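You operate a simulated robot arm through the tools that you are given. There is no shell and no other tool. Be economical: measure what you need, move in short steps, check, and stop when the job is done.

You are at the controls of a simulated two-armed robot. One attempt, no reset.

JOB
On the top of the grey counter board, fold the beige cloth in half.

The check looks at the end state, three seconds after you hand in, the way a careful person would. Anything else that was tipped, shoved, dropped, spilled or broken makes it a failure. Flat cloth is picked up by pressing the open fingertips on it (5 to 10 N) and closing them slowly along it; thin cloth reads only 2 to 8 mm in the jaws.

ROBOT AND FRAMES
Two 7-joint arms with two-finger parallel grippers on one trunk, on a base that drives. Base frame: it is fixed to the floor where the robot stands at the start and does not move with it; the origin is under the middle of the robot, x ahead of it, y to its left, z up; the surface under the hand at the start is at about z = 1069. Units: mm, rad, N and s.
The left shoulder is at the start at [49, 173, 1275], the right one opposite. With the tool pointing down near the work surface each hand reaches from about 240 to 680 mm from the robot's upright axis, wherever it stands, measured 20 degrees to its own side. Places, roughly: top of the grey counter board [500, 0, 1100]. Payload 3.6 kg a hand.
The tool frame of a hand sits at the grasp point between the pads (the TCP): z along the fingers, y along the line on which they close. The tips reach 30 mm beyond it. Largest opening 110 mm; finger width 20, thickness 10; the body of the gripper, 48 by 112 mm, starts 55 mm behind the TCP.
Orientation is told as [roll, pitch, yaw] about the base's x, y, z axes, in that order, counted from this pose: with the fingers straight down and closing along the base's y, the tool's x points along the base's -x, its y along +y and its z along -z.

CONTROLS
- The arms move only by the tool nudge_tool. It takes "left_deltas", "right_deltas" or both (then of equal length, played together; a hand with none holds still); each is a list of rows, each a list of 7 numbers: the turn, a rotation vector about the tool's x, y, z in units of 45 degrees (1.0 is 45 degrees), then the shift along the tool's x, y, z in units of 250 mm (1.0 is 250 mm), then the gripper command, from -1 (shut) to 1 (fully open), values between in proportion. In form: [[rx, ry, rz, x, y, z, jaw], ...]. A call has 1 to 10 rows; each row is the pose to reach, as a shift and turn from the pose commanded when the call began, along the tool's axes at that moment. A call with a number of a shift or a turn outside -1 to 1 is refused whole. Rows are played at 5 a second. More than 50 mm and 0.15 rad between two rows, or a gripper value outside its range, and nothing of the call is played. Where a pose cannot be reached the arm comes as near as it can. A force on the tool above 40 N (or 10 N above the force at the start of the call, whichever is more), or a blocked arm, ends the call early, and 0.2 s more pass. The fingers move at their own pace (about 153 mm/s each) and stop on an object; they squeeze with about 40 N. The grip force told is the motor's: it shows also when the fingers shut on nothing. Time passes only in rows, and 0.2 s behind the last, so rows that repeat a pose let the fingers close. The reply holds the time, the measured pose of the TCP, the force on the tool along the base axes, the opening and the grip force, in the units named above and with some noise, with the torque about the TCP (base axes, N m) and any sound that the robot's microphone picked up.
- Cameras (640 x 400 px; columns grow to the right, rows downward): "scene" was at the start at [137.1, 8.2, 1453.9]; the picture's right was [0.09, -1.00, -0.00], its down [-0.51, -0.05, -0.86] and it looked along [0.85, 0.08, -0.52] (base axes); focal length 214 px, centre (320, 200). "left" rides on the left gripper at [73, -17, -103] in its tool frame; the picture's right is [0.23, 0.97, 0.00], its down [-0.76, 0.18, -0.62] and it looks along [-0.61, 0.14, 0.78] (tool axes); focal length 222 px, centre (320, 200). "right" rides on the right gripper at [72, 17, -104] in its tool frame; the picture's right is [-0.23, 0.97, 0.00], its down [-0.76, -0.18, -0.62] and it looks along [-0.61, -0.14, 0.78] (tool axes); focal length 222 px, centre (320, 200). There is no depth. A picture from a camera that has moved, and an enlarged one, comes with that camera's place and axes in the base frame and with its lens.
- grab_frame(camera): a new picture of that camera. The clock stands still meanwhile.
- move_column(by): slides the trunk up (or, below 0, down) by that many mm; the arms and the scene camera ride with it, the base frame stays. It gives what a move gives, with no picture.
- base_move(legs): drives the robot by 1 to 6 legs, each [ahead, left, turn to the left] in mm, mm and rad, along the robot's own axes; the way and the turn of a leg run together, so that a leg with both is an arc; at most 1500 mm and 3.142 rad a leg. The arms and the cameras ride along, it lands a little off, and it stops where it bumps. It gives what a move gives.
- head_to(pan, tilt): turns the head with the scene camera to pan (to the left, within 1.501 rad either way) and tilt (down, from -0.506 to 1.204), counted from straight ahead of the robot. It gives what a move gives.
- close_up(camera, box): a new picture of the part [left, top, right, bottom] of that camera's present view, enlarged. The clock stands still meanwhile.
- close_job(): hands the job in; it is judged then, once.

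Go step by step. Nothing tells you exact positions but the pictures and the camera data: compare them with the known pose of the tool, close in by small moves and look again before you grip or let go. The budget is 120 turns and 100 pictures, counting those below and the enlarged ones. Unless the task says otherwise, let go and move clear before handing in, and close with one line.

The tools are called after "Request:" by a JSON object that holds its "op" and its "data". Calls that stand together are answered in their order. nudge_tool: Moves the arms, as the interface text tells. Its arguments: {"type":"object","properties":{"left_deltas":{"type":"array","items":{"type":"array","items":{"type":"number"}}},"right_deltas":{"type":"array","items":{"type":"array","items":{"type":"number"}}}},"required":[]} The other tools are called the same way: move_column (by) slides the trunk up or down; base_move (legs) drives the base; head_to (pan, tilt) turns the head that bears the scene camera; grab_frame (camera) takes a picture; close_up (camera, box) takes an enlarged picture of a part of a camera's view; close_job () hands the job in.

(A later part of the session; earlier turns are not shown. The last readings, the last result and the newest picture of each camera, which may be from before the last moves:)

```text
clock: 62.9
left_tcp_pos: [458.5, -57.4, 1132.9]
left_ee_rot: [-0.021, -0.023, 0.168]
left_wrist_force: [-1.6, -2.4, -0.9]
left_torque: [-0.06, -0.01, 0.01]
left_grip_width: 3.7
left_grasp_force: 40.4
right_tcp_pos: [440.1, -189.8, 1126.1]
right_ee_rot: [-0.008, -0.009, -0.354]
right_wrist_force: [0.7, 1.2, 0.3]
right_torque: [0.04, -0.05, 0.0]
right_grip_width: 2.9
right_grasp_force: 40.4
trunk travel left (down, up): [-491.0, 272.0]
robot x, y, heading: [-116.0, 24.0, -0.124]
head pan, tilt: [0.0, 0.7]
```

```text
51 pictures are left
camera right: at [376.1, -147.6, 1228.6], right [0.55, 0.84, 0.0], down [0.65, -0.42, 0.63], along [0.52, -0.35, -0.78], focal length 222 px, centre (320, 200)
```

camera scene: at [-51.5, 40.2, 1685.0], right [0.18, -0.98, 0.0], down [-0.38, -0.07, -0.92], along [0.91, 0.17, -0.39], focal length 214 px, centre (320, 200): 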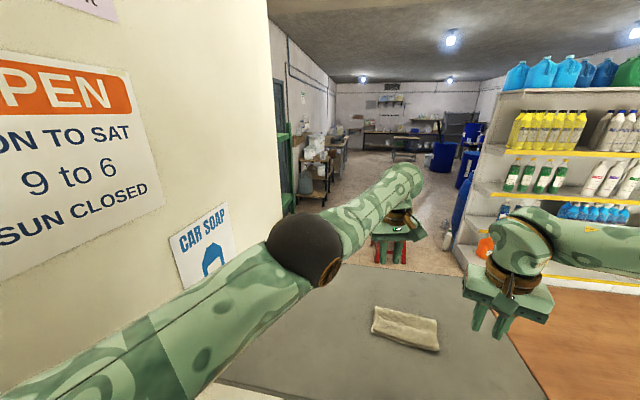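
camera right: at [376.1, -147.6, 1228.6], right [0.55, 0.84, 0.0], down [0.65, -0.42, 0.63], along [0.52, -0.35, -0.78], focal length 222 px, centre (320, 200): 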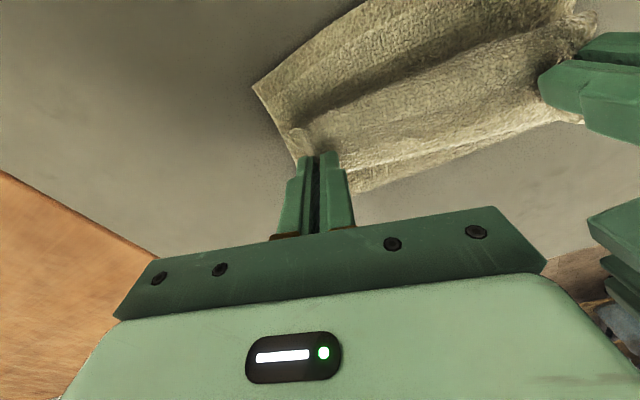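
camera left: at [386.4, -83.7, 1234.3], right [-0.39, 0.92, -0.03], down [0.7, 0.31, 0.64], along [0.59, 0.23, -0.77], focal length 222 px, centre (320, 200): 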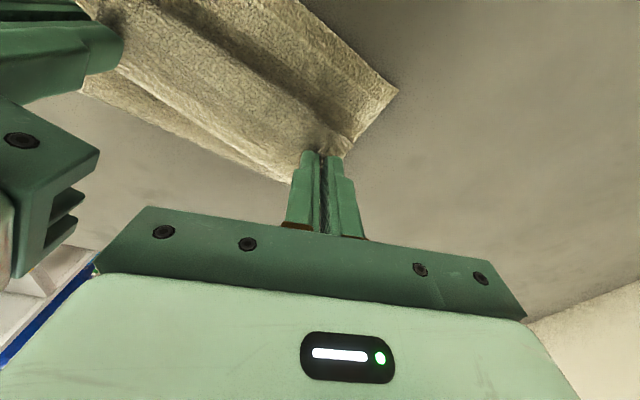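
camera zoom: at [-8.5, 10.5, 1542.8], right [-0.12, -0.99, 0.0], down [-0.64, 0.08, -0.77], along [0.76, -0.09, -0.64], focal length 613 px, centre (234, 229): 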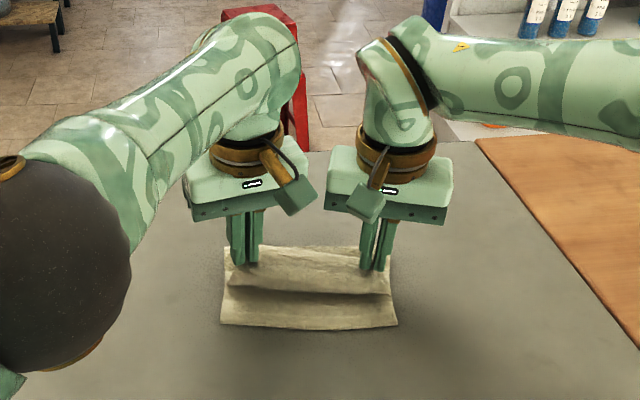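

The bottom edge hasn't moved. I finish the pull-back (about 42 mm) at lower height.

Request:
{"op": "move_column", "data": {"by": -8}}

Request:
{"op": "base_move", "data": {"legs": [[-42, 4, 0]]}}

Request:
{"op": "close_up", "data": {"camera": "scene", "box": [270, 120, 430, 260]}}

Request:
{"op": "grab_frame", "data": {"camera": "right"}}

Request:
{"op": "grab_frame", "data": {"camera": "left"}}

```text
clock: 63.5
left_tcp_pos: [458.3, -57.0, 1125.2]
left_ee_rot: [-0.021, -0.023, 0.17]
left_wrist_force: [0.6, -1.4, -0.6]
left_torque: [-0.11, 0.0, -0.02]
left_grip_width: 3.2
left_grasp_force: 39.9
right_tcp_pos: [437.8, -188.6, 1118.7]
right_ee_rot: [-0.005, -0.01, -0.352]
right_wrist_force: [0.1, 1.5, 0.0]
right_torque: [0.04, -0.04, 0.02]
right_grip_width: 3.1
right_grasp_force: 39.9
trunk travel left (down, up): [-483.0, 280.0]
robot x, y, heading: [-115.5, 24.7, -0.124]
head pan, tilt: [0.0, 0.7]
```

```text
clock: 64.3
left_tcp_pos: [419.1, -48.6, 1123.9]
left_ee_rot: [-0.021, -0.021, 0.17]
left_wrist_force: [-0.8, -1.6, -0.8]
left_torque: [-0.07, 0.01, 0.0]
left_grip_width: 3.5
left_grasp_force: 40.0
right_tcp_pos: [397.4, -180.5, 1116.9]
right_ee_rot: [-0.007, -0.008, -0.354]
right_wrist_force: [0.2, 2.4, 0.8]
right_torque: [0.05, -0.05, 0.03]
right_grip_width: 2.9
right_grasp_force: 39.9
trunk travel left (down, up): [-483.0, 280.0]
robot x, y, heading: [-155.4, 35.3, -0.121]
head pan, tilt: [0.0, 0.7]
```

```text
2.86 times, centred on (350, 190) of scene
camera zoom: at [-46.7, 19.2, 1534.6], right [-0.12, -0.99, 0.0], down [-0.64, 0.08, -0.76], along [0.76, -0.09, -0.64], focal length 613 px, centre (234, 229)
```

zoom: 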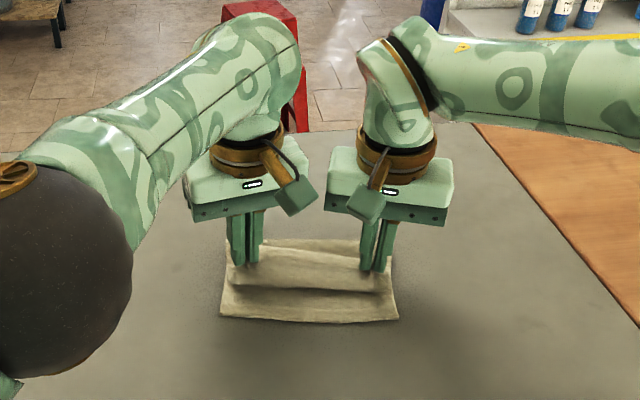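

```text
49 pictures are left
camera right: at [336.3, -138.8, 1220.2], right [0.55, 0.84, 0.0], down [0.65, -0.42, 0.63], along [0.52, -0.35, -0.78], focal length 222 px, centre (320, 200)
```

right: 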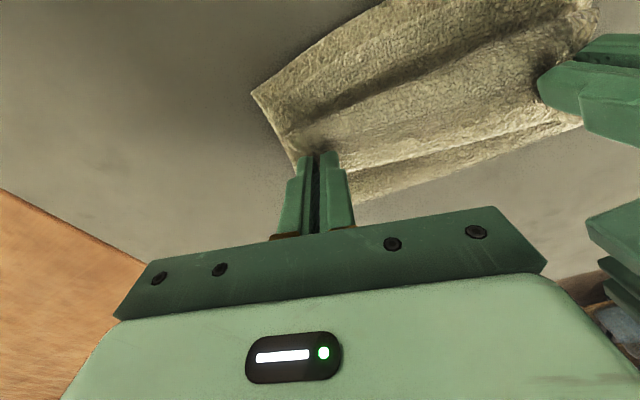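

```text
48 pictures are left
camera left: at [347.4, -75.3, 1225.8], right [-0.39, 0.92, -0.02], down [0.71, 0.31, 0.64], along [0.59, 0.23, -0.77], focal length 222 px, centre (320, 200)
```

left: 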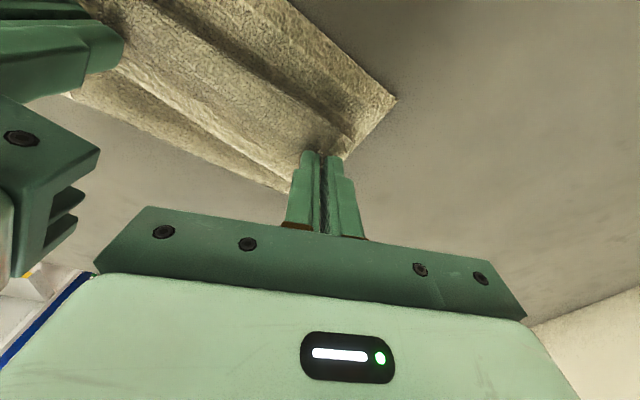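

Now I understand: the free edge has been pointing away from me on top (a Z-fold), and the hands hold a bend about 45 mm behind it. The whole cloth also slid about 37 mm with the hands, so the bend is now about 45 mm inside the near edge, which is right. I release here, then flip that free flap over toward the near edge.

Request:
{"op": "move_column", "data": {"by": -6}}

Request:
{"op": "nudge_tool", "data": {"left_deltas": [[0, 0, 0, 0, 0, 0, -0.85], [0, 0, 0, 0, 0, 0, -0.7], [0, 0, 0, 0, 0, 0, -0.5], [0, 0, 0, 0, 0, 0, -0.5]], "right_deltas": [[0, 0, 0, 0, 0, 0, -0.85], [0, 0, 0, 0, 0, 0, -0.7], [0, 0, 0, 0, 0, 0, -0.5], [0, 0, 0, 0, 0, 0, -0.5]]}}

Request:
{"op": "move_column", "data": {"by": 130}}

Request:
{"op": "grab_frame", "data": {"camera": "left"}}

Request:
{"op": "grab_frame", "data": {"camera": "right"}}

Request:
{"op": "close_up", "data": {"camera": "scene", "box": [270, 140, 430, 280]}}

```text
clock: 64.9
left_tcp_pos: [418.4, -49.6, 1118.6]
left_ee_rot: [-0.022, -0.02, 0.17]
left_wrist_force: [-0.2, -1.5, -0.8]
left_torque: [-0.08, -0.03, -0.02]
left_grip_width: 3.6
left_grasp_force: 39.9
right_tcp_pos: [398.2, -180.0, 1113.3]
right_ee_rot: [-0.006, -0.008, -0.351]
right_wrist_force: [-0.2, 1.3, 1.7]
right_torque: [0.09, 0.0, -0.05]
right_grip_width: 2.9
right_grasp_force: 40.3
trunk travel left (down, up): [-477.0, 286.0]
robot x, y, heading: [-158.4, 30.4, -0.119]
head pan, tilt: [0.0, 0.7]
```

```text
clock: 65.9
left_tcp_pos: [418.8, -49.1, 1119.0]
left_ee_rot: [-0.019, -0.021, 0.169]
left_wrist_force: [-0.2, 0.4, -0.6]
left_torque: [0.02, -0.01, -0.02]
left_grip_width: 27.6
left_grasp_force: 0.0
right_tcp_pos: [398.7, -181.5, 1112.4]
right_ee_rot: [-0.006, -0.006, -0.355]
right_wrist_force: [0.2, 0.3, 0.8]
right_torque: [0.0, -0.01, 0.02]
right_grip_width: 27.4
right_grasp_force: 0.0
trunk travel left (down, up): [-477.0, 286.0]
robot x, y, heading: [-155.2, 30.7, -0.123]
head pan, tilt: [0.0, 0.7]
```

```text
clock: 67.5
left_tcp_pos: [416.6, -48.0, 1260.2]
left_ee_rot: [-0.025, -0.039, 0.17]
left_wrist_force: [-0.5, -0.8, 0.7]
left_torque: [-0.01, -0.01, 0.01]
left_grip_width: 27.5
left_grasp_force: 0.1
right_tcp_pos: [399.5, -181.6, 1241.3]
right_ee_rot: [-0.008, -0.005, -0.351]
right_wrist_force: [0.1, 0.0, 0.1]
right_torque: [-0.03, -0.02, 0.01]
right_grip_width: 27.6
right_grasp_force: 0.0
trunk travel left (down, up): [-607.0, 156.0]
robot x, y, heading: [-155.4, 35.0, -0.123]
head pan, tilt: [0.0, 0.7]
```

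```text
47 pictures are left
camera left: at [343.1, -74.0, 1359.9], right [-0.39, 0.92, -0.03], down [0.69, 0.31, 0.65], along [0.61, 0.23, -0.76], focal length 222 px, centre (320, 200)
```

left: 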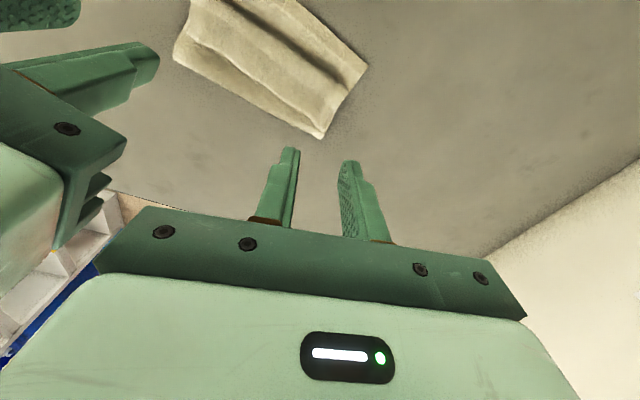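

```text
46 pictures are left
camera right: at [336.5, -138.8, 1343.8], right [0.55, 0.84, -0.01], down [0.65, -0.42, 0.63], along [0.52, -0.35, -0.78], focal length 222 px, centre (320, 200)
```

right: 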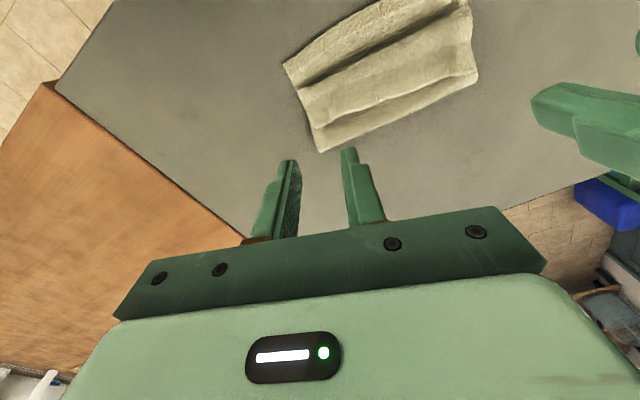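

```text
2.86 times, centred on (350, 210) of scene
camera zoom: at [-58.9, 20.8, 1659.1], right [-0.12, -0.99, 0.0], down [-0.64, 0.08, -0.76], along [0.76, -0.09, -0.64], focal length 613 px, centre (234, 171)
```

zoom: 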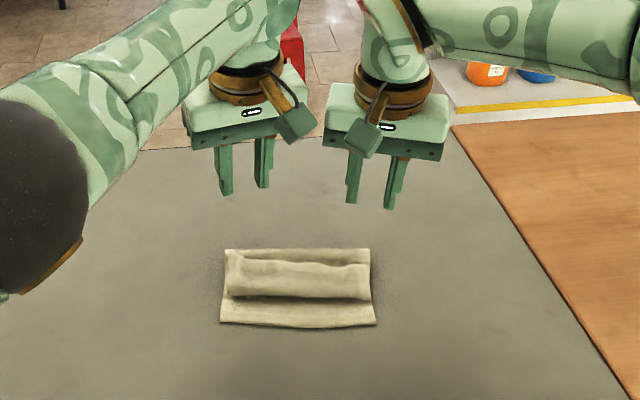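

Request:
{"op": "close_up", "data": {"camera": "right", "box": [270, 0, 490, 160]}}

Request:
{"op": "close_up", "data": {"camera": "left", "box": [160, 0, 380, 150]}}

Request:
{"op": "close_up", "data": {"camera": "scene", "box": [320, 190, 370, 225]}}

```text
2.50 times, centred on (380, 80) of right
camera zoom: at [336.5, -138.8, 1343.8], right [0.55, 0.84, -0.01], down [0.65, -0.42, 0.63], along [0.52, -0.35, -0.78], focal length 555 px, centre (170, 500)
```

zoom: 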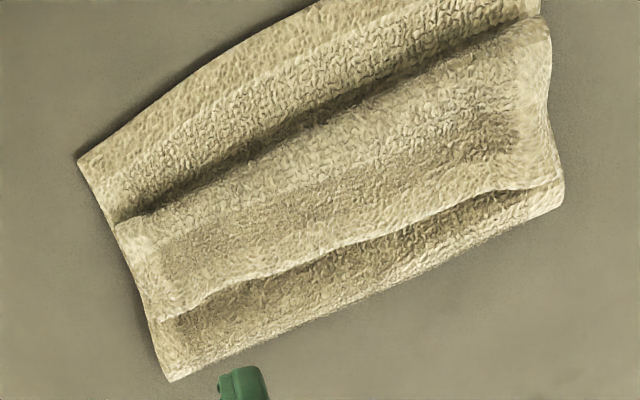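

```text
2.67 times, centred on (270, 75) of left
camera zoom: at [343.1, -74.0, 1359.9], right [-0.39, 0.92, -0.03], down [0.69, 0.31, 0.65], along [0.61, 0.23, -0.76], focal length 592 px, centre (453, 533)
```

zoom: 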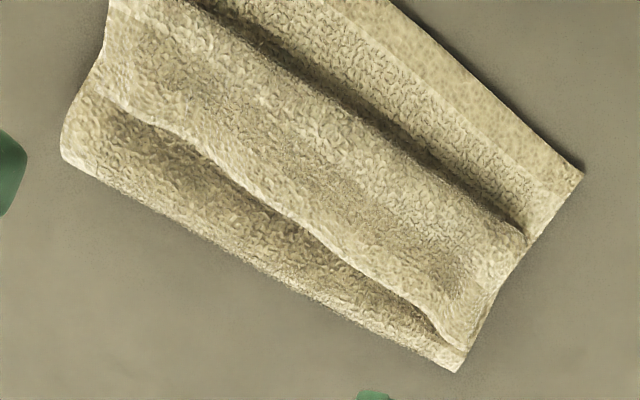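

```text
11.43 times, centred on (345, 208) of scene
camera zoom: at [-58.9, 20.8, 1659.1], right [-0.12, -0.99, 0.0], down [-0.64, 0.08, -0.76], along [0.76, -0.09, -0.64], focal length 2451 px, centre (34, 114)
```

zoom: 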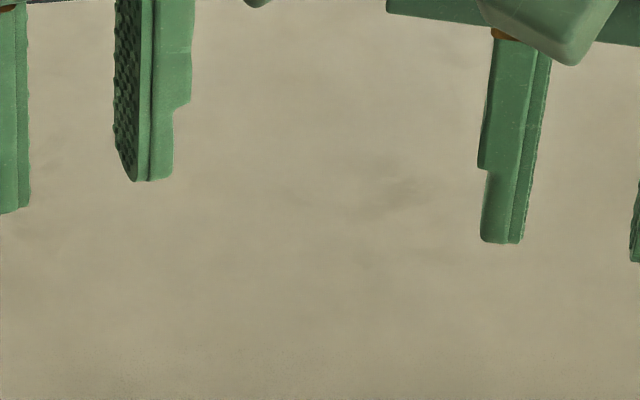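

Confirmed: a ~53 mm flap with the free edge lies on top, pointing away from me, near the fold. With the pads closing along y, the held edge can't swing over. I'll turn both hands so they close along x (yaw ≈ -1.6), grip the free edge itself, unfold fully, and refold with the edge hanging freely.

Request:
{"op": "nudge_tool", "data": {"left_deltas": [[0, 0, 0.17, 0, 0, 0, -0.5], [0, 0, 0.34, 0, 0, 0, -0.5], [0, 0, 0.5, 0, 0, 0, -0.5], [0, 0, 0.67, 0, 0, 0, -0.5], [0, 0, 0.84, 0, 0, 0, -0.5], [0, 0, 1, 0, 0, 0, -0.5]], "right_deltas": [[0, 0, 0.17, 0, -0.04, 0, -0.5], [0, 0, 0.34, 0, -0.08, 0, -0.5], [0, 0, 0.5, 0, -0.12, 0, -0.5], [0, 0, 0.67, 0, -0.14, 0, -0.5], [0, 0, 0.84, 0, -0.14, 0, -0.5], [0, 0, 1, 0, -0.14, 0, -0.5]]}}

Request:
{"op": "nudge_tool", "data": {"left_deltas": [[0, 0, 0.17, 0, 0, 0, -0.5], [0, 0, 0.34, 0, 0, 0, -0.5], [0, 0, 0.5, 0, 0, 0, -0.5], [0, 0, 0.67, 0, 0, 0, -0.5], [0, 0, 0.84, 0, 0, 0, -0.5], [0, 0, 1, 0, 0, 0, -0.5]], "right_deltas": [[0, 0, 0.17, 0, 0, 0, -0.5], [0, 0, 0.34, 0, 0, 0, -0.5], [0, 0, 0.5, 0, 0, 0, -0.5], [0, 0, 0.6, 0, 0, 0, -0.5], [0, 0, 0.7, 0, 0, 0, -0.5], [0, 0, 0.7, 0, 0, 0, -0.5]]}}

```text
clock: 68.9
left_tcp_pos: [416.8, -46.6, 1259.9]
left_ee_rot: [0.014, -0.051, -0.619]
left_wrist_force: [-0.3, 0.3, -0.8]
left_torque: [-0.02, 0.01, 0.0]
left_grip_width: 27.8
left_grasp_force: 0.0
right_tcp_pos: [386.6, -213.7, 1242.5]
right_ee_rot: [0.0, -0.01, -1.142]
right_wrist_force: [0.4, 1.3, -0.4]
right_torque: [0.01, 0.01, -0.02]
right_grip_width: 27.6
right_grasp_force: 0.1
trunk travel left (down, up): [-607.0, 156.0]
robot x, y, heading: [-157.8, 34.3, -0.117]
head pan, tilt: [0.0, 0.7]
```

```text
clock: 70.3
left_tcp_pos: [415.9, -47.3, 1260.8]
left_ee_rot: [0.042, -0.025, -1.405]
left_wrist_force: [0.6, -0.8, 1.0]
left_torque: [-0.01, -0.04, -0.02]
left_grip_width: 27.2
left_grasp_force: 0.0
right_tcp_pos: [386.3, -212.7, 1243.2]
right_ee_rot: [0.006, -0.008, -1.689]
right_wrist_force: [-0.2, 0.3, 0.7]
right_torque: [0.02, -0.01, 0.0]
right_grip_width: 27.5
right_grasp_force: 0.1
trunk travel left (down, up): [-607.0, 156.0]
robot x, y, heading: [-160.1, 33.4, -0.125]
head pan, tilt: [0.0, 0.7]
```

Request:
{"op": "nudge_tool", "data": {"left_deltas": [[0.03, 0.02, 0.1, 0, -0.04, 0, -0.5], [0.053, 0.032, 0.22, 0, -0.08, 0, -0.5], [0.053, 0.032, 0.22, 0, -0.14, 0, -0.5]]}}

```text
clock: 71.1
left_tcp_pos: [378.8, -54.5, 1259.7]
left_ee_rot: [0.004, 0.002, -1.575]
left_wrist_force: [-0.2, 0.3, 0.0]
left_torque: [0.01, -0.01, 0.02]
left_grip_width: 27.3
left_grasp_force: 0.1
right_tcp_pos: [386.0, -213.0, 1242.4]
right_ee_rot: [0.006, -0.007, -1.688]
right_wrist_force: [0.4, -0.2, -0.6]
right_torque: [0.01, 0.04, 0.0]
right_grip_width: 27.2
right_grasp_force: 0.1
trunk travel left (down, up): [-607.0, 156.0]
robot x, y, heading: [-158.6, 34.7, -0.123]
head pan, tilt: [0.0, 0.7]
```

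The left arm is free again. I drive forward to put the work mid-reach, then set both hands above the free edge.

Request:
{"op": "base_move", "data": {"legs": [[120, 0, 0]]}}

Request:
{"op": "nudge_tool", "data": {"left_deltas": [[0, 0, 0, 0.02, -0.1, 0, -0.5], [0, 0, 0, 0.052, -0.208, 0.1, -0.5], [0, 0, 0, 0.052, -0.208, 0.2, -0.5], [0, 0, 0, 0.052, -0.208, 0.35, -0.5]], "right_deltas": [[0, 0, 0, 0.03, -0.12, 0, -0.5], [0, 0, 0, 0.06, -0.25, 0.1, -0.5], [0, 0, 0, 0.121, -0.373, 0.2, -0.5], [0, 0, 0, 0.121, -0.373, 0.3, -0.5]]}}

Request:
{"op": "grab_frame", "data": {"camera": "left"}}

Request:
{"op": "grab_frame", "data": {"camera": "right"}}

Request:
{"op": "grab_frame", "data": {"camera": "scene"}}

```text
clock: 72.3
left_tcp_pos: [500.9, -70.0, 1259.1]
left_ee_rot: [0.002, 0.003, -1.575]
left_wrist_force: [-0.1, 0.3, 0.6]
left_torque: [0.0, -0.01, 0.02]
left_grip_width: 27.4
left_grasp_force: 0.1
right_tcp_pos: [507.5, -227.7, 1242.4]
right_ee_rot: [0.006, -0.007, -1.69]
right_wrist_force: [-0.2, -0.3, 1.0]
right_torque: [0.01, 0.01, -0.02]
right_grip_width: 27.6
right_grasp_force: 0.1
trunk travel left (down, up): [-607.0, 156.0]
robot x, y, heading: [-35.7, 19.5, -0.12]
head pan, tilt: [0.0, 0.7]
```

```text
clock: 73.2
left_tcp_pos: [452.0, -55.2, 1197.4]
left_ee_rot: [0.0, 0.013, -1.571]
left_wrist_force: [0.4, 0.9, 0.8]
left_torque: [0.0, -0.02, 0.05]
left_grip_width: 27.3
left_grasp_force: 0.0
right_tcp_pos: [422.3, -193.1, 1187.9]
right_ee_rot: [0.01, -0.01, -1.706]
right_wrist_force: [0.1, 0.5, 0.2]
right_torque: [-0.01, 0.03, 0.03]
right_grip_width: 27.4
right_grasp_force: 0.0
trunk travel left (down, up): [-607.0, 156.0]
robot x, y, heading: [-36.7, 19.0, -0.124]
head pan, tilt: [0.0, 0.7]
stopped in row 4 (right hand): the force on the tool passed its limit at 41 N (the readings are from after the stop); the commanded pose is now the measured one
```

```text
41 pictures are left
camera left: at [435.3, 16.3, 1301.3], right [0.97, 0.23, 0.0], down [0.18, -0.77, 0.61], along [0.14, -0.6, -0.79], focal length 222 px, centre (320, 200)
```

left: 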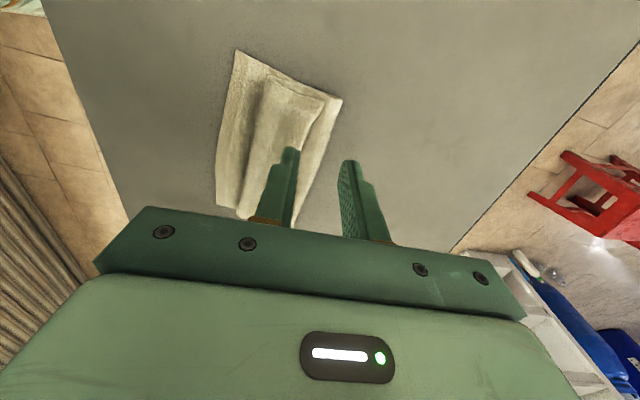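

```text
40 pictures are left
camera right: at [447.9, -122.4, 1291.1], right [0.93, -0.36, 0.01], down [-0.29, -0.72, 0.63], along [-0.21, -0.59, -0.78], focal length 222 px, centre (320, 200)
```

right: 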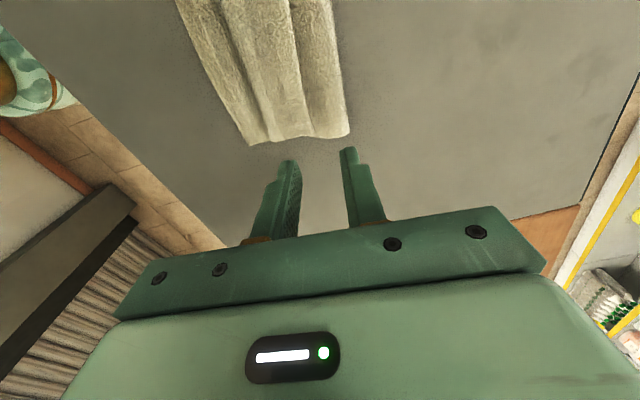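

```text
39 pictures are left
camera scene: at [61.7, 6.0, 1659.3], right [-0.12, -0.99, 0.0], down [-0.64, 0.08, -0.76], along [0.76, -0.09, -0.64], focal length 214 px, centre (320, 200)
```

scene: 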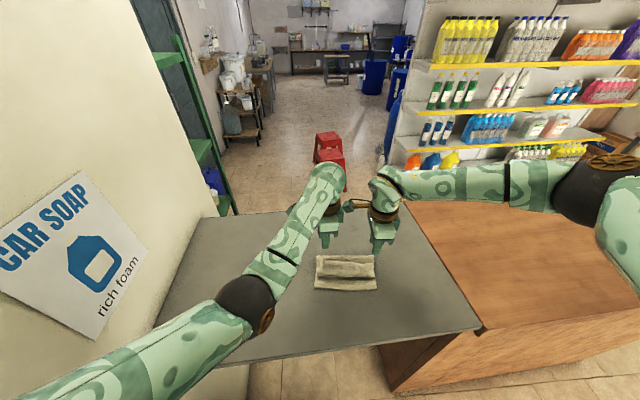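

The right camera bracket brushed the left wrist, so I keep about 145 mm between the hands. I adjust to grip at y≈-48 and y≈-192 on the free edge and descend.

Request:
{"op": "nudge_tool", "data": {"left_deltas": [[0, 0, 0, 0.028, -0.006, 0.06, -0.5], [0, 0, 0, 0.028, -0.012, 0.15, -0.5], [0, 0, 0, 0.028, -0.012, 0.22, -0.5], [0, 0, 0, 0.028, -0.012, 0.28, -0.5]], "right_deltas": [[0, 0, 0, -0.005, -0.02, 0.06, -0.5], [0, 0, 0, -0.005, -0.04, 0.13, -0.5], [0, 0, 0, 0, -0.04, 0.2, -0.5], [0, 0, 0, 0, -0.04, 0.25, -0.5]]}}

Request:
{"op": "grab_frame", "data": {"camera": "left"}}

Request:
{"op": "grab_frame", "data": {"camera": "right"}}

Request:
{"op": "close_up", "data": {"camera": "scene", "box": [290, 200, 410, 310]}}

```text
clock: 74.2
left_tcp_pos: [449.1, -48.9, 1126.5]
left_ee_rot: [-0.003, 0.015, -1.573]
left_wrist_force: [-0.2, 0.7, 0.2]
left_torque: [0.02, 0.02, -0.03]
left_grip_width: 27.5
left_grasp_force: 0.1
right_tcp_pos: [410.1, -192.8, 1126.7]
right_ee_rot: [0.012, -0.009, -1.707]
right_wrist_force: [0.4, -0.1, 0.5]
right_torque: [0.0, -0.01, 0.0]
right_grip_width: 27.3
right_grasp_force: 0.1
trunk travel left (down, up): [-607.0, 156.0]
robot x, y, heading: [-37.6, 21.4, -0.125]
head pan, tilt: [0.0, 0.7]
```

```text
38 pictures are left
camera left: at [432.5, 22.5, 1230.4], right [0.97, 0.23, 0.0], down [0.18, -0.77, 0.61], along [0.14, -0.6, -0.79], focal length 222 px, centre (320, 200)
```

left: 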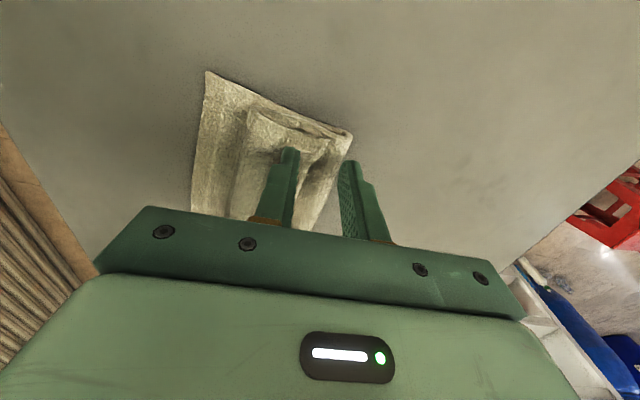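

```text
37 pictures are left
camera right: at [436.4, -121.8, 1228.3], right [0.93, -0.36, 0.01], down [-0.29, -0.72, 0.63], along [-0.22, -0.59, -0.78], focal length 222 px, centre (320, 200)
```

right: 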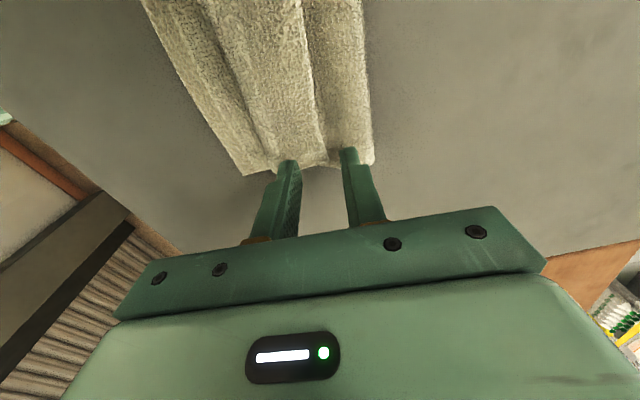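

```text
3.64 times, centred on (350, 255) of scene
camera zoom: at [61.9, 5.8, 1659.2], right [-0.12, -0.99, 0.0], down [-0.64, 0.08, -0.76], along [0.76, -0.09, -0.64], focal length 780 px, centre (211, 0)
```

zoom: 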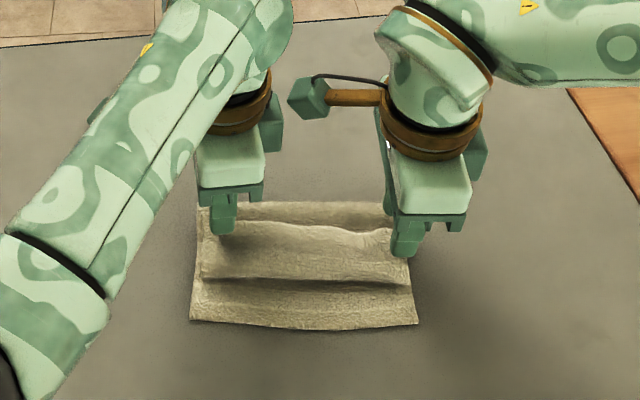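

The fingers straddle the free edge on both sides. I lower to light contact.

Request:
{"op": "nudge_tool", "data": {"left_deltas": [[0, 0, 0, 0, 0, 0.02, -0.5], [0, 0, 0, 0, 0, 0.04, -0.5], [0, 0, 0, 0, 0, 0.056, -0.5]], "right_deltas": [[0, 0, 0, 0, 0, 0.02, -0.5], [0, 0, 0, 0, 0, 0.04, -0.5], [0, 0, 0, 0, 0, 0.056, -0.5]]}}

Request:
{"op": "nudge_tool", "data": {"left_deltas": [[0, 0, 0, 0, 0, 0.006, -0.5], [0, 0, 0, 0, 0, 0.012, -0.5]], "right_deltas": [[0, 0, 0, 0, 0, 0.006, -0.5], [0, 0, 0, 0, 0, 0.012, -0.5]]}}

```text
clock: 75.0
left_tcp_pos: [447.4, -48.2, 1112.4]
left_ee_rot: [0.001, 0.014, -1.574]
left_wrist_force: [-0.5, -0.1, -0.4]
left_torque: [-0.04, 0.0, -0.01]
left_grip_width: 27.3
left_grasp_force: 0.0
right_tcp_pos: [413.1, -193.0, 1111.6]
right_ee_rot: [0.013, -0.011, -1.707]
right_wrist_force: [-0.5, 0.7, -0.3]
right_torque: [0.02, -0.03, 0.0]
right_grip_width: 27.6
right_grasp_force: 0.1
trunk travel left (down, up): [-607.0, 156.0]
robot x, y, heading: [-40.6, 15.5, -0.125]
head pan, tilt: [0.0, 0.7]
```

```text
clock: 75.6
left_tcp_pos: [447.1, -48.0, 1109.5]
left_ee_rot: [0.001, 0.015, -1.573]
left_wrist_force: [0.5, -0.1, 2.5]
left_torque: [-0.03, 0.04, 0.03]
left_grip_width: 27.9
left_grasp_force: 0.1
right_tcp_pos: [411.6, -193.9, 1109.7]
right_ee_rot: [0.012, -0.01, -1.705]
right_wrist_force: [-0.7, 0.0, 1.3]
right_torque: [0.04, 0.02, 0.01]
right_grip_width: 27.5
right_grasp_force: 0.3
trunk travel left (down, up): [-607.0, 156.0]
robot x, y, heading: [-36.2, 17.7, -0.122]
head pan, tilt: [0.0, 0.7]
```

Request:
{"op": "nudge_tool", "data": {"left_deltas": [[0, 0, 0, 0, 0, 0.003, -0.55], [0, 0, 0, 0, 0, 0.003, -0.61], [0, 0, 0, 0, 0, 0.003, -0.67], [0, 0, 0, 0, 0, 0.003, -0.73], [0, 0, 0, 0, 0, 0.003, -0.8], [0, 0, 0, 0, 0, 0.003, -0.87], [0, 0, 0, 0, 0, 0.003, -0.94], [0, 0, 0, 0, 0, 0.003, -1], [0, 0, 0, 0, 0, 0.003, -1], [0, 0, 0, 0, 0, 0.003, -1]], "right_deltas": [[0, 0, 0, 0, 0, 0.006, -0.55], [0, 0, 0, 0, 0, 0.006, -0.61], [0, 0, 0, 0, 0, 0.006, -0.67], [0, 0, 0, 0, 0, 0.006, -0.73], [0, 0, 0, 0, 0, 0.006, -0.8], [0, 0, 0, 0, 0, 0.006, -0.87], [0, 0, 0, 0, 0, 0.006, -0.94], [0, 0, 0, 0, 0, 0.006, -1], [0, 0, 0, 0, 0, 0.006, -1], [0, 0, 0, 0, 0, 0.006, -1]]}}

Request:
{"op": "move_column", "data": {"by": 30}}

Request:
{"op": "close_up", "data": {"camera": "scene", "box": [290, 200, 410, 310]}}

Request:
{"op": "grab_frame", "data": {"camera": "left"}}

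Request:
{"op": "grab_frame", "data": {"camera": "right"}}

```text
clock: 77.8
left_tcp_pos: [447.1, -46.3, 1109.7]
left_ee_rot: [0.0, 0.013, -1.572]
left_wrist_force: [-0.4, -0.1, 2.0]
left_torque: [0.0, 0.02, -0.01]
left_grip_width: 2.1
left_grasp_force: 39.7
right_tcp_pos: [412.4, -192.8, 1109.1]
right_ee_rot: [0.013, -0.01, -1.707]
right_wrist_force: [-1.3, 0.3, 4.6]
right_torque: [0.01, 0.0, -0.01]
right_grip_width: 2.2
right_grasp_force: 40.2
trunk travel left (down, up): [-607.0, 156.0]
robot x, y, heading: [-33.4, 17.4, -0.12]
head pan, tilt: [0.0, 0.7]
```

```text
clock: 78.5
left_tcp_pos: [460.8, -21.0, 1131.5]
left_ee_rot: [0.006, 0.047, -1.543]
left_wrist_force: [-9.3, -31.5, 2.3]
left_torque: [-1.07, 0.32, -0.1]
left_grip_width: 2.4
left_grasp_force: 40.0
right_tcp_pos: [413.3, -190.3, 1137.8]
right_ee_rot: [0.013, -0.005, -1.703]
right_wrist_force: [9.7, 32.5, -3.2]
right_torque: [0.8, -0.25, -0.06]
right_grip_width: 2.4
right_grasp_force: 40.0
trunk travel left (down, up): [-637.0, 126.0]
robot x, y, heading: [-35.5, 15.4, -0.123]
head pan, tilt: [0.0, 0.7]
```

```text
3.64 times, centred on (350, 255) of scene
camera zoom: at [60.3, 5.6, 1689.3], right [-0.12, -0.99, 0.0], down [-0.64, 0.08, -0.76], along [0.76, -0.09, -0.64], focal length 780 px, centre (211, 0)
```

zoom: 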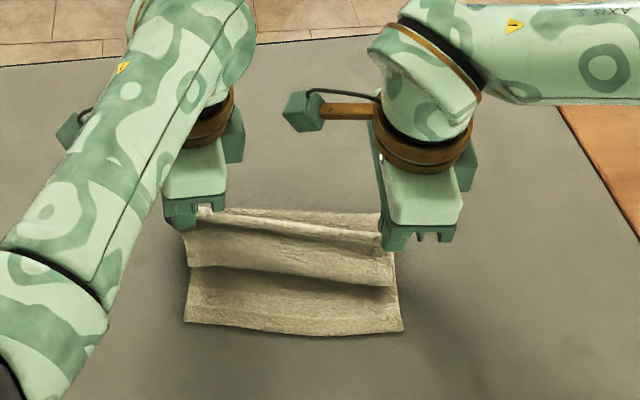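

```text
34 pictures are left
camera left: at [440.9, 47.6, 1237.7], right [0.97, 0.26, 0.02], down [0.2, -0.78, 0.59], along [0.16, -0.57, -0.81], focal length 222 px, centre (320, 200)
```

left: 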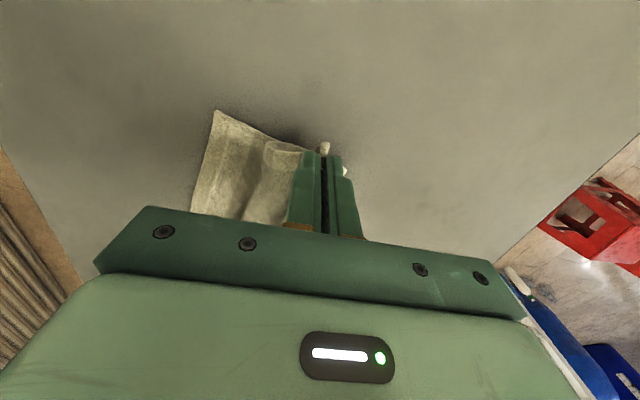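

```text
33 pictures are left
camera right: at [438.2, -120.1, 1240.7], right [0.94, -0.35, 0.01], down [-0.28, -0.73, 0.63], along [-0.21, -0.59, -0.78], focal length 222 px, centre (320, 200)
```

right: 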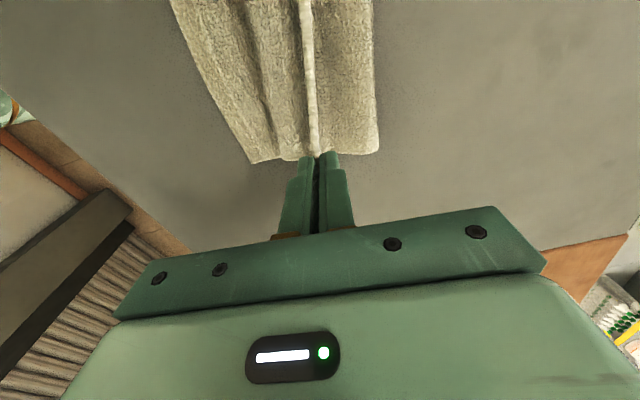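

Both hold the free edge (2.3 mm), but the left arm drifted outward during the trunk move and stretched the cloth sideways. I ease both hands toward each other.

Request:
{"op": "nudge_tool", "data": {"left_deltas": [[0, 0, 0, -0.03, -0.01, 0, -1], [0, 0, 0, -0.06, -0.02, 0, -1]], "right_deltas": [[0, 0, 0, 0.02, 0, 0, -1], [0, 0, 0, 0.04, 0, 0, -1]]}}

```text
clock: 79.3
left_tcp_pos: [457.6, -36.2, 1134.8]
left_ee_rot: [0.008, 0.05, -1.544]
left_wrist_force: [0.2, -0.1, -1.4]
left_torque: [-0.01, 0.0, -0.01]
left_grip_width: 2.5
left_grasp_force: 40.1
right_tcp_pos: [414.0, -186.2, 1135.8]
right_ee_rot: [0.01, -0.016, -1.712]
right_wrist_force: [-0.5, 0.1, 0.4]
right_torque: [0.02, 0.0, 0.03]
right_grip_width: 2.1
right_grasp_force: 39.8
trunk travel left (down, up): [-637.0, 126.0]
robot x, y, heading: [-35.6, 20.0, -0.125]
head pan, tilt: [0.0, 0.7]
stopped in row 2 (left hand): the arm was blocked; the commanded pose is now the measured one
```

The trunk is too high for these low hand positions, which is what strains the left arm. I lift with the arms and lower the trunk instead.

Request:
{"op": "nudge_tool", "data": {"left_deltas": [[0, 0, 0, 0, 0, -0.1, -1], [0, 0, 0, 0, 0, -0.2, -1], [0, 0, 0, 0, 0, -0.3, -1]], "right_deltas": [[0, 0, 0, 0, 0, -0.1, -1], [0, 0, 0, 0, 0, -0.2, -1], [0, 0, 0, 0, 0, -0.3, -1]]}}

Request:
{"op": "move_column", "data": {"by": -70}}

Request:
{"op": "grab_frame", "data": {"camera": "scene"}}

```text
clock: 80.2
left_tcp_pos: [458.8, -31.0, 1205.0]
left_ee_rot: [0.012, 0.064, -1.528]
left_wrist_force: [-1.2, -3.5, 0.7]
left_torque: [-0.13, 0.05, -0.04]
left_grip_width: 2.1
left_grasp_force: 39.6
right_tcp_pos: [410.3, -187.2, 1210.2]
right_ee_rot: [0.008, -0.015, -1.713]
right_wrist_force: [0.8, 4.1, -0.5]
right_torque: [0.09, -0.09, -0.01]
right_grip_width: 2.1
right_grasp_force: 40.1
trunk travel left (down, up): [-637.0, 126.0]
robot x, y, heading: [-36.7, 19.4, -0.123]
head pan, tilt: [0.0, 0.7]
```

```text
clock: 81.2
left_tcp_pos: [462.4, -31.3, 1138.6]
left_ee_rot: [0.015, 0.06, -1.531]
left_wrist_force: [-0.6, -1.9, 0.7]
left_torque: [-0.09, 0.0, -0.03]
left_grip_width: 2.2
left_grasp_force: 39.6
right_tcp_pos: [412.9, -186.1, 1141.8]
right_ee_rot: [0.011, -0.017, -1.711]
right_wrist_force: [0.4, 1.5, 0.0]
right_torque: [0.03, -0.02, 0.01]
right_grip_width: 2.6
right_grasp_force: 39.7
trunk travel left (down, up): [-567.0, 196.0]
robot x, y, heading: [-34.8, 19.4, -0.123]
head pan, tilt: [0.0, 0.7]
```

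```text
32 pictures are left
camera scene: at [63.5, 5.5, 1619.2], right [-0.12, -0.99, 0.0], down [-0.64, 0.08, -0.76], along [0.76, -0.09, -0.64], focal length 214 px, centre (320, 200)
```

scene: 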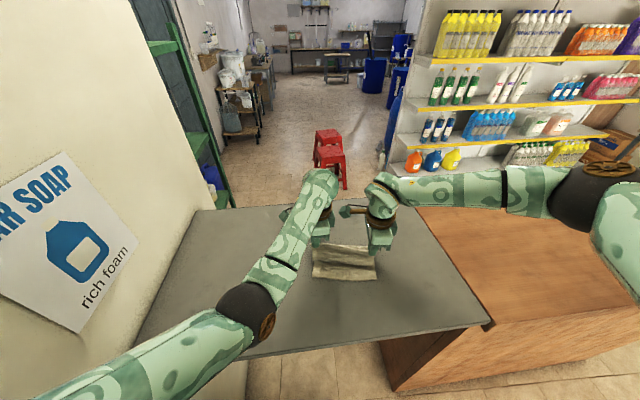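

Request:
{"op": "nudge_tool", "data": {"left_deltas": [[0, 0, 0, 0, 0, -0.1, -1], [0, 0, 0, 0, 0, -0.2, -1], [0, 0, 0, 0, 0, -0.3, -1], [0, 0, 0, 0, 0, -0.36, -1]], "right_deltas": [[0, 0, 0, 0.01, 0.03, -0.1, -1], [0, 0, 0, 0.015, 0.06, -0.2, -1], [0, 0, 0, 0.02, 0.09, -0.3, -1], [0, 0, 0, 0.02, 0.107, -0.36, -1]]}}

Request:
{"op": "close_up", "data": {"camera": "scene", "box": [270, 160, 430, 300]}}

```text
clock: 82.2
left_tcp_pos: [463.8, -50.1, 1218.7]
left_ee_rot: [0.009, 0.048, -1.542]
left_wrist_force: [-1.4, 3.0, 0.8]
left_torque: [-0.35, -0.26, -0.06]
left_grip_width: 2.3
left_grasp_force: 40.5
left hand out of reach, approached as far as the arm can: row 3, 4
right_tcp_pos: [439.4, -187.6, 1221.3]
right_ee_rot: [0.003, -0.025, -1.725]
right_wrist_force: [1.7, -3.5, -0.7]
right_torque: [0.25, 0.23, -0.26]
right_grip_width: 2.1
right_grasp_force: 40.1
trunk travel left (down, up): [-567.0, 196.0]
robot x, y, heading: [-37.2, 19.9, -0.119]
head pan, tilt: [0.0, 0.7]
stopped in row 4 (right hand): the force on the tool passed its limit at 45 N (the readings are from after the stop); the commanded pose is now the measured one
```

```text
2.86 times, centred on (350, 230) of scene
camera zoom: at [64.1, 5.4, 1619.1], right [-0.12, -0.99, 0.0], down [-0.64, 0.08, -0.76], along [0.76, -0.09, -0.64], focal length 613 px, centre (234, 114)
```

zoom: 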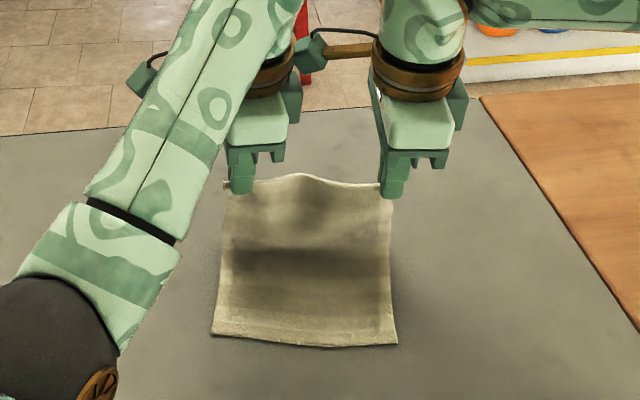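

Excellent: the cloth now hangs cleanly from its real edge, with no Z-fold, and the hands are parallel to the near edge. I carry it over along an arc with trunk and base only.

Request:
{"op": "move_column", "data": {"by": -20}}

Request:
{"op": "base_move", "data": {"legs": [[-28, 1, 0]]}}

Request:
{"op": "move_column", "data": {"by": -22}}

Request:
{"op": "base_move", "data": {"legs": [[-28, 1, 0]]}}

Request:
{"op": "close_up", "data": {"camera": "scene", "box": [270, 160, 430, 300]}}

```text
clock: 82.9
left_tcp_pos: [464.4, -49.8, 1199.7]
left_ee_rot: [0.013, 0.046, -1.543]
left_wrist_force: [-6.5, 11.0, 2.6]
left_torque: [-1.29, -0.75, -0.26]
left_grip_width: 2.4
left_grasp_force: 40.2
right_tcp_pos: [438.5, -188.3, 1201.4]
right_ee_rot: [0.007, -0.024, -1.729]
right_wrist_force: [6.4, -9.8, -4.1]
right_torque: [0.85, 0.82, -0.93]
right_grip_width: 2.2
right_grasp_force: 39.7
trunk travel left (down, up): [-547.0, 216.0]
robot x, y, heading: [-38.7, 16.6, -0.123]
head pan, tilt: [0.0, 0.7]
```

```text
clock: 83.7
left_tcp_pos: [439.1, -46.9, 1196.7]
left_ee_rot: [0.011, 0.047, -1.543]
left_wrist_force: [-6.4, 17.0, 4.0]
left_torque: [-1.98, -0.84, -0.21]
left_grip_width: 2.3
left_grasp_force: 39.9
right_tcp_pos: [413.0, -184.5, 1200.1]
right_ee_rot: [0.004, -0.024, -1.729]
right_wrist_force: [7.9, -15.7, -4.9]
right_torque: [1.39, 0.96, -1.19]
right_grip_width: 2.4
right_grasp_force: 40.1
trunk travel left (down, up): [-547.0, 216.0]
robot x, y, heading: [-67.4, 23.0, -0.125]
head pan, tilt: [0.0, 0.7]
```

```text
clock: 84.4
left_tcp_pos: [436.6, -46.5, 1177.3]
left_ee_rot: [0.016, 0.046, -1.543]
left_wrist_force: [-5.0, 7.6, 2.6]
left_torque: [-1.04, -0.49, -0.17]
left_grip_width: 2.2
left_grasp_force: 39.7
right_tcp_pos: [408.9, -183.3, 1180.7]
right_ee_rot: [0.008, -0.026, -1.732]
right_wrist_force: [4.1, -8.3, -2.9]
right_torque: [0.63, 0.48, -0.66]
right_grip_width: 2.6
right_grasp_force: 40.0
trunk travel left (down, up): [-525.0, 238.0]
robot x, y, heading: [-64.9, 22.1, -0.125]
head pan, tilt: [0.0, 0.7]
```

```text
clock: 85.2
left_tcp_pos: [412.2, -42.8, 1173.9]
left_ee_rot: [0.011, 0.047, -1.544]
left_wrist_force: [-3.5, 13.5, 2.9]
left_torque: [-1.67, -0.53, -0.14]
left_grip_width: 2.2
left_grasp_force: 40.3
right_tcp_pos: [386.1, -179.8, 1178.1]
right_ee_rot: [0.003, -0.025, -1.73]
right_wrist_force: [4.6, -13.0, -2.4]
right_torque: [1.21, 0.55, -0.85]
right_grip_width: 2.2
right_grasp_force: 40.0
trunk travel left (down, up): [-525.0, 238.0]
robot x, y, heading: [-95.0, 29.3, -0.125]
head pan, tilt: [0.0, 0.7]
```

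```text
2.86 times, centred on (350, 230) of scene
camera zoom: at [14.9, 13.3, 1576.7], right [-0.12, -0.99, 0.0], down [-0.64, 0.08, -0.76], along [0.76, -0.09, -0.65], focal length 613 px, centre (234, 114)
```

zoom: 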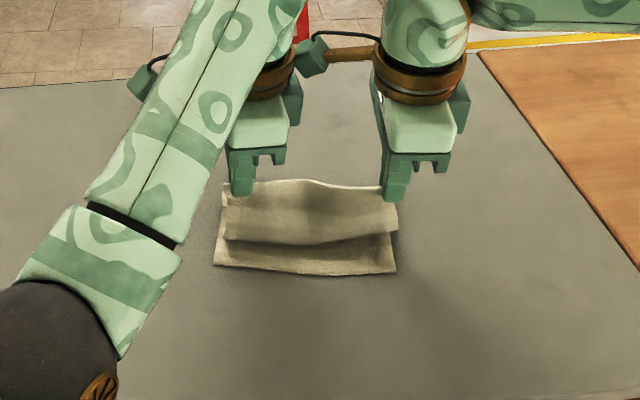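

The held edge is vertical in the jaws, so the cloth sags into a front lip. I tilt both grippers about 40° so the fingers point toward the fold, and ease the hands slightly apart.

Request:
{"op": "nudge_tool", "data": {"left_deltas": [[-0.15, 0, 0, 0, 0, 0, -1], [-0.3, 0, 0, 0, 0, 0, -1], [-0.45, 0, 0, 0, 0, 0, -1], [-0.6, 0, 0, 0, 0, 0, -1], [-0.75, 0, 0, 0, 0, 0, -1], [-0.9, 0, 0, 0, 0, 0, -1]], "right_deltas": [[-0.15, 0, 0, -0.02, 0, 0, -1], [-0.3, 0, 0, -0.02, 0, 0, -1], [-0.45, 0, 0, -0.02, 0, 0, -1], [-0.6, 0, 0, -0.02, 0, 0, -1], [-0.75, 0, 0, -0.02, 0, 0, -1], [-0.9, 0, 0, -0.02, 0, 0, -1]]}}

Request:
{"op": "grab_frame", "data": {"camera": "scene"}}

```text
clock: 86.5
left_tcp_pos: [412.5, -39.2, 1174.7]
left_ee_rot: [0.618, 0.05, -1.536]
left_wrist_force: [-1.6, 2.9, -0.6]
left_torque: [-0.33, 0.04, -0.24]
left_grip_width: 2.5
left_grasp_force: 40.1
right_tcp_pos: [380.9, -189.2, 1177.5]
right_ee_rot: [0.604, -0.029, -1.743]
right_wrist_force: [0.6, -3.0, 0.0]
right_torque: [0.34, 0.1, 0.09]
right_grip_width: 2.1
right_grasp_force: 39.8
trunk travel left (down, up): [-525.0, 238.0]
robot x, y, heading: [-90.6, 24.7, -0.128]
head pan, tilt: [0.0, 0.7]
stopped in row 6 (left hand): the force on the tool passed its limit at 44 N (the readings are from after the stop); the commanded pose is now the measured one
```

```text
29 pictures are left
camera scene: at [11.8, 14.0, 1577.0], right [-0.12, -0.99, 0.0], down [-0.64, 0.08, -0.76], along [0.76, -0.09, -0.64], focal length 214 px, centre (320, 200)
```

scene: 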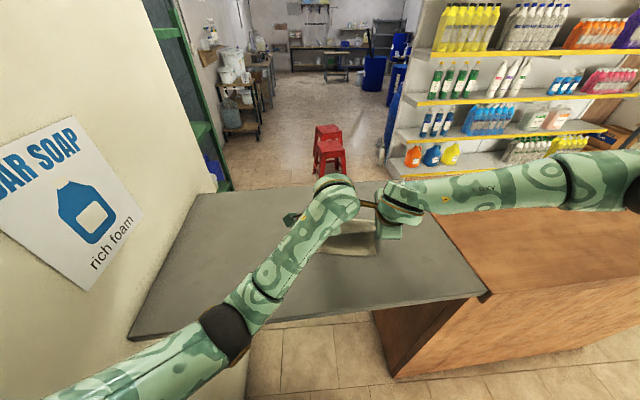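

Request:
{"op": "close_up", "data": {"camera": "scene", "box": [280, 170, 430, 280]}}

Request:
{"op": "grab_frame", "data": {"camera": "right"}}

```text
3.64 times, centred on (355, 225) of scene
camera zoom: at [11.8, 14.0, 1577.0], right [-0.12, -0.99, 0.0], down [-0.64, 0.08, -0.76], along [0.76, -0.09, -0.64], focal length 780 px, centre (193, 109)
```

zoom: 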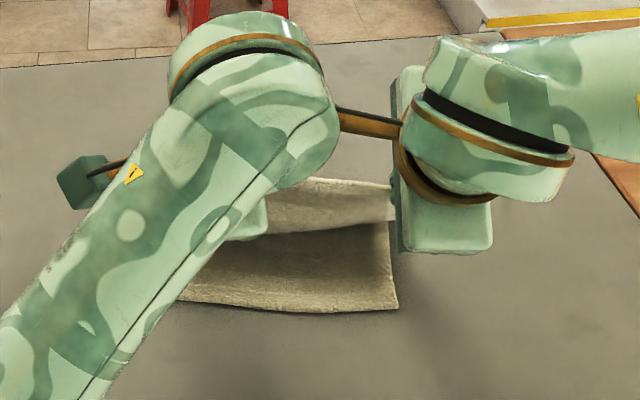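

```text
27 pictures are left
camera right: at [351.2, -106.8, 1270.1], right [0.75, -0.35, 0.56], down [-0.62, -0.65, 0.43], along [0.21, -0.67, -0.71], focal length 222 px, centre (320, 200)
```

right: 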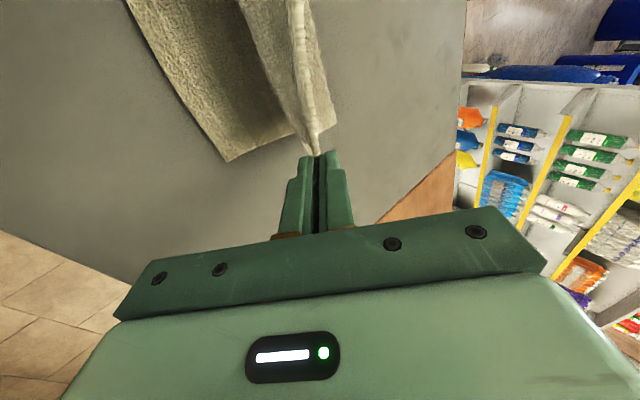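

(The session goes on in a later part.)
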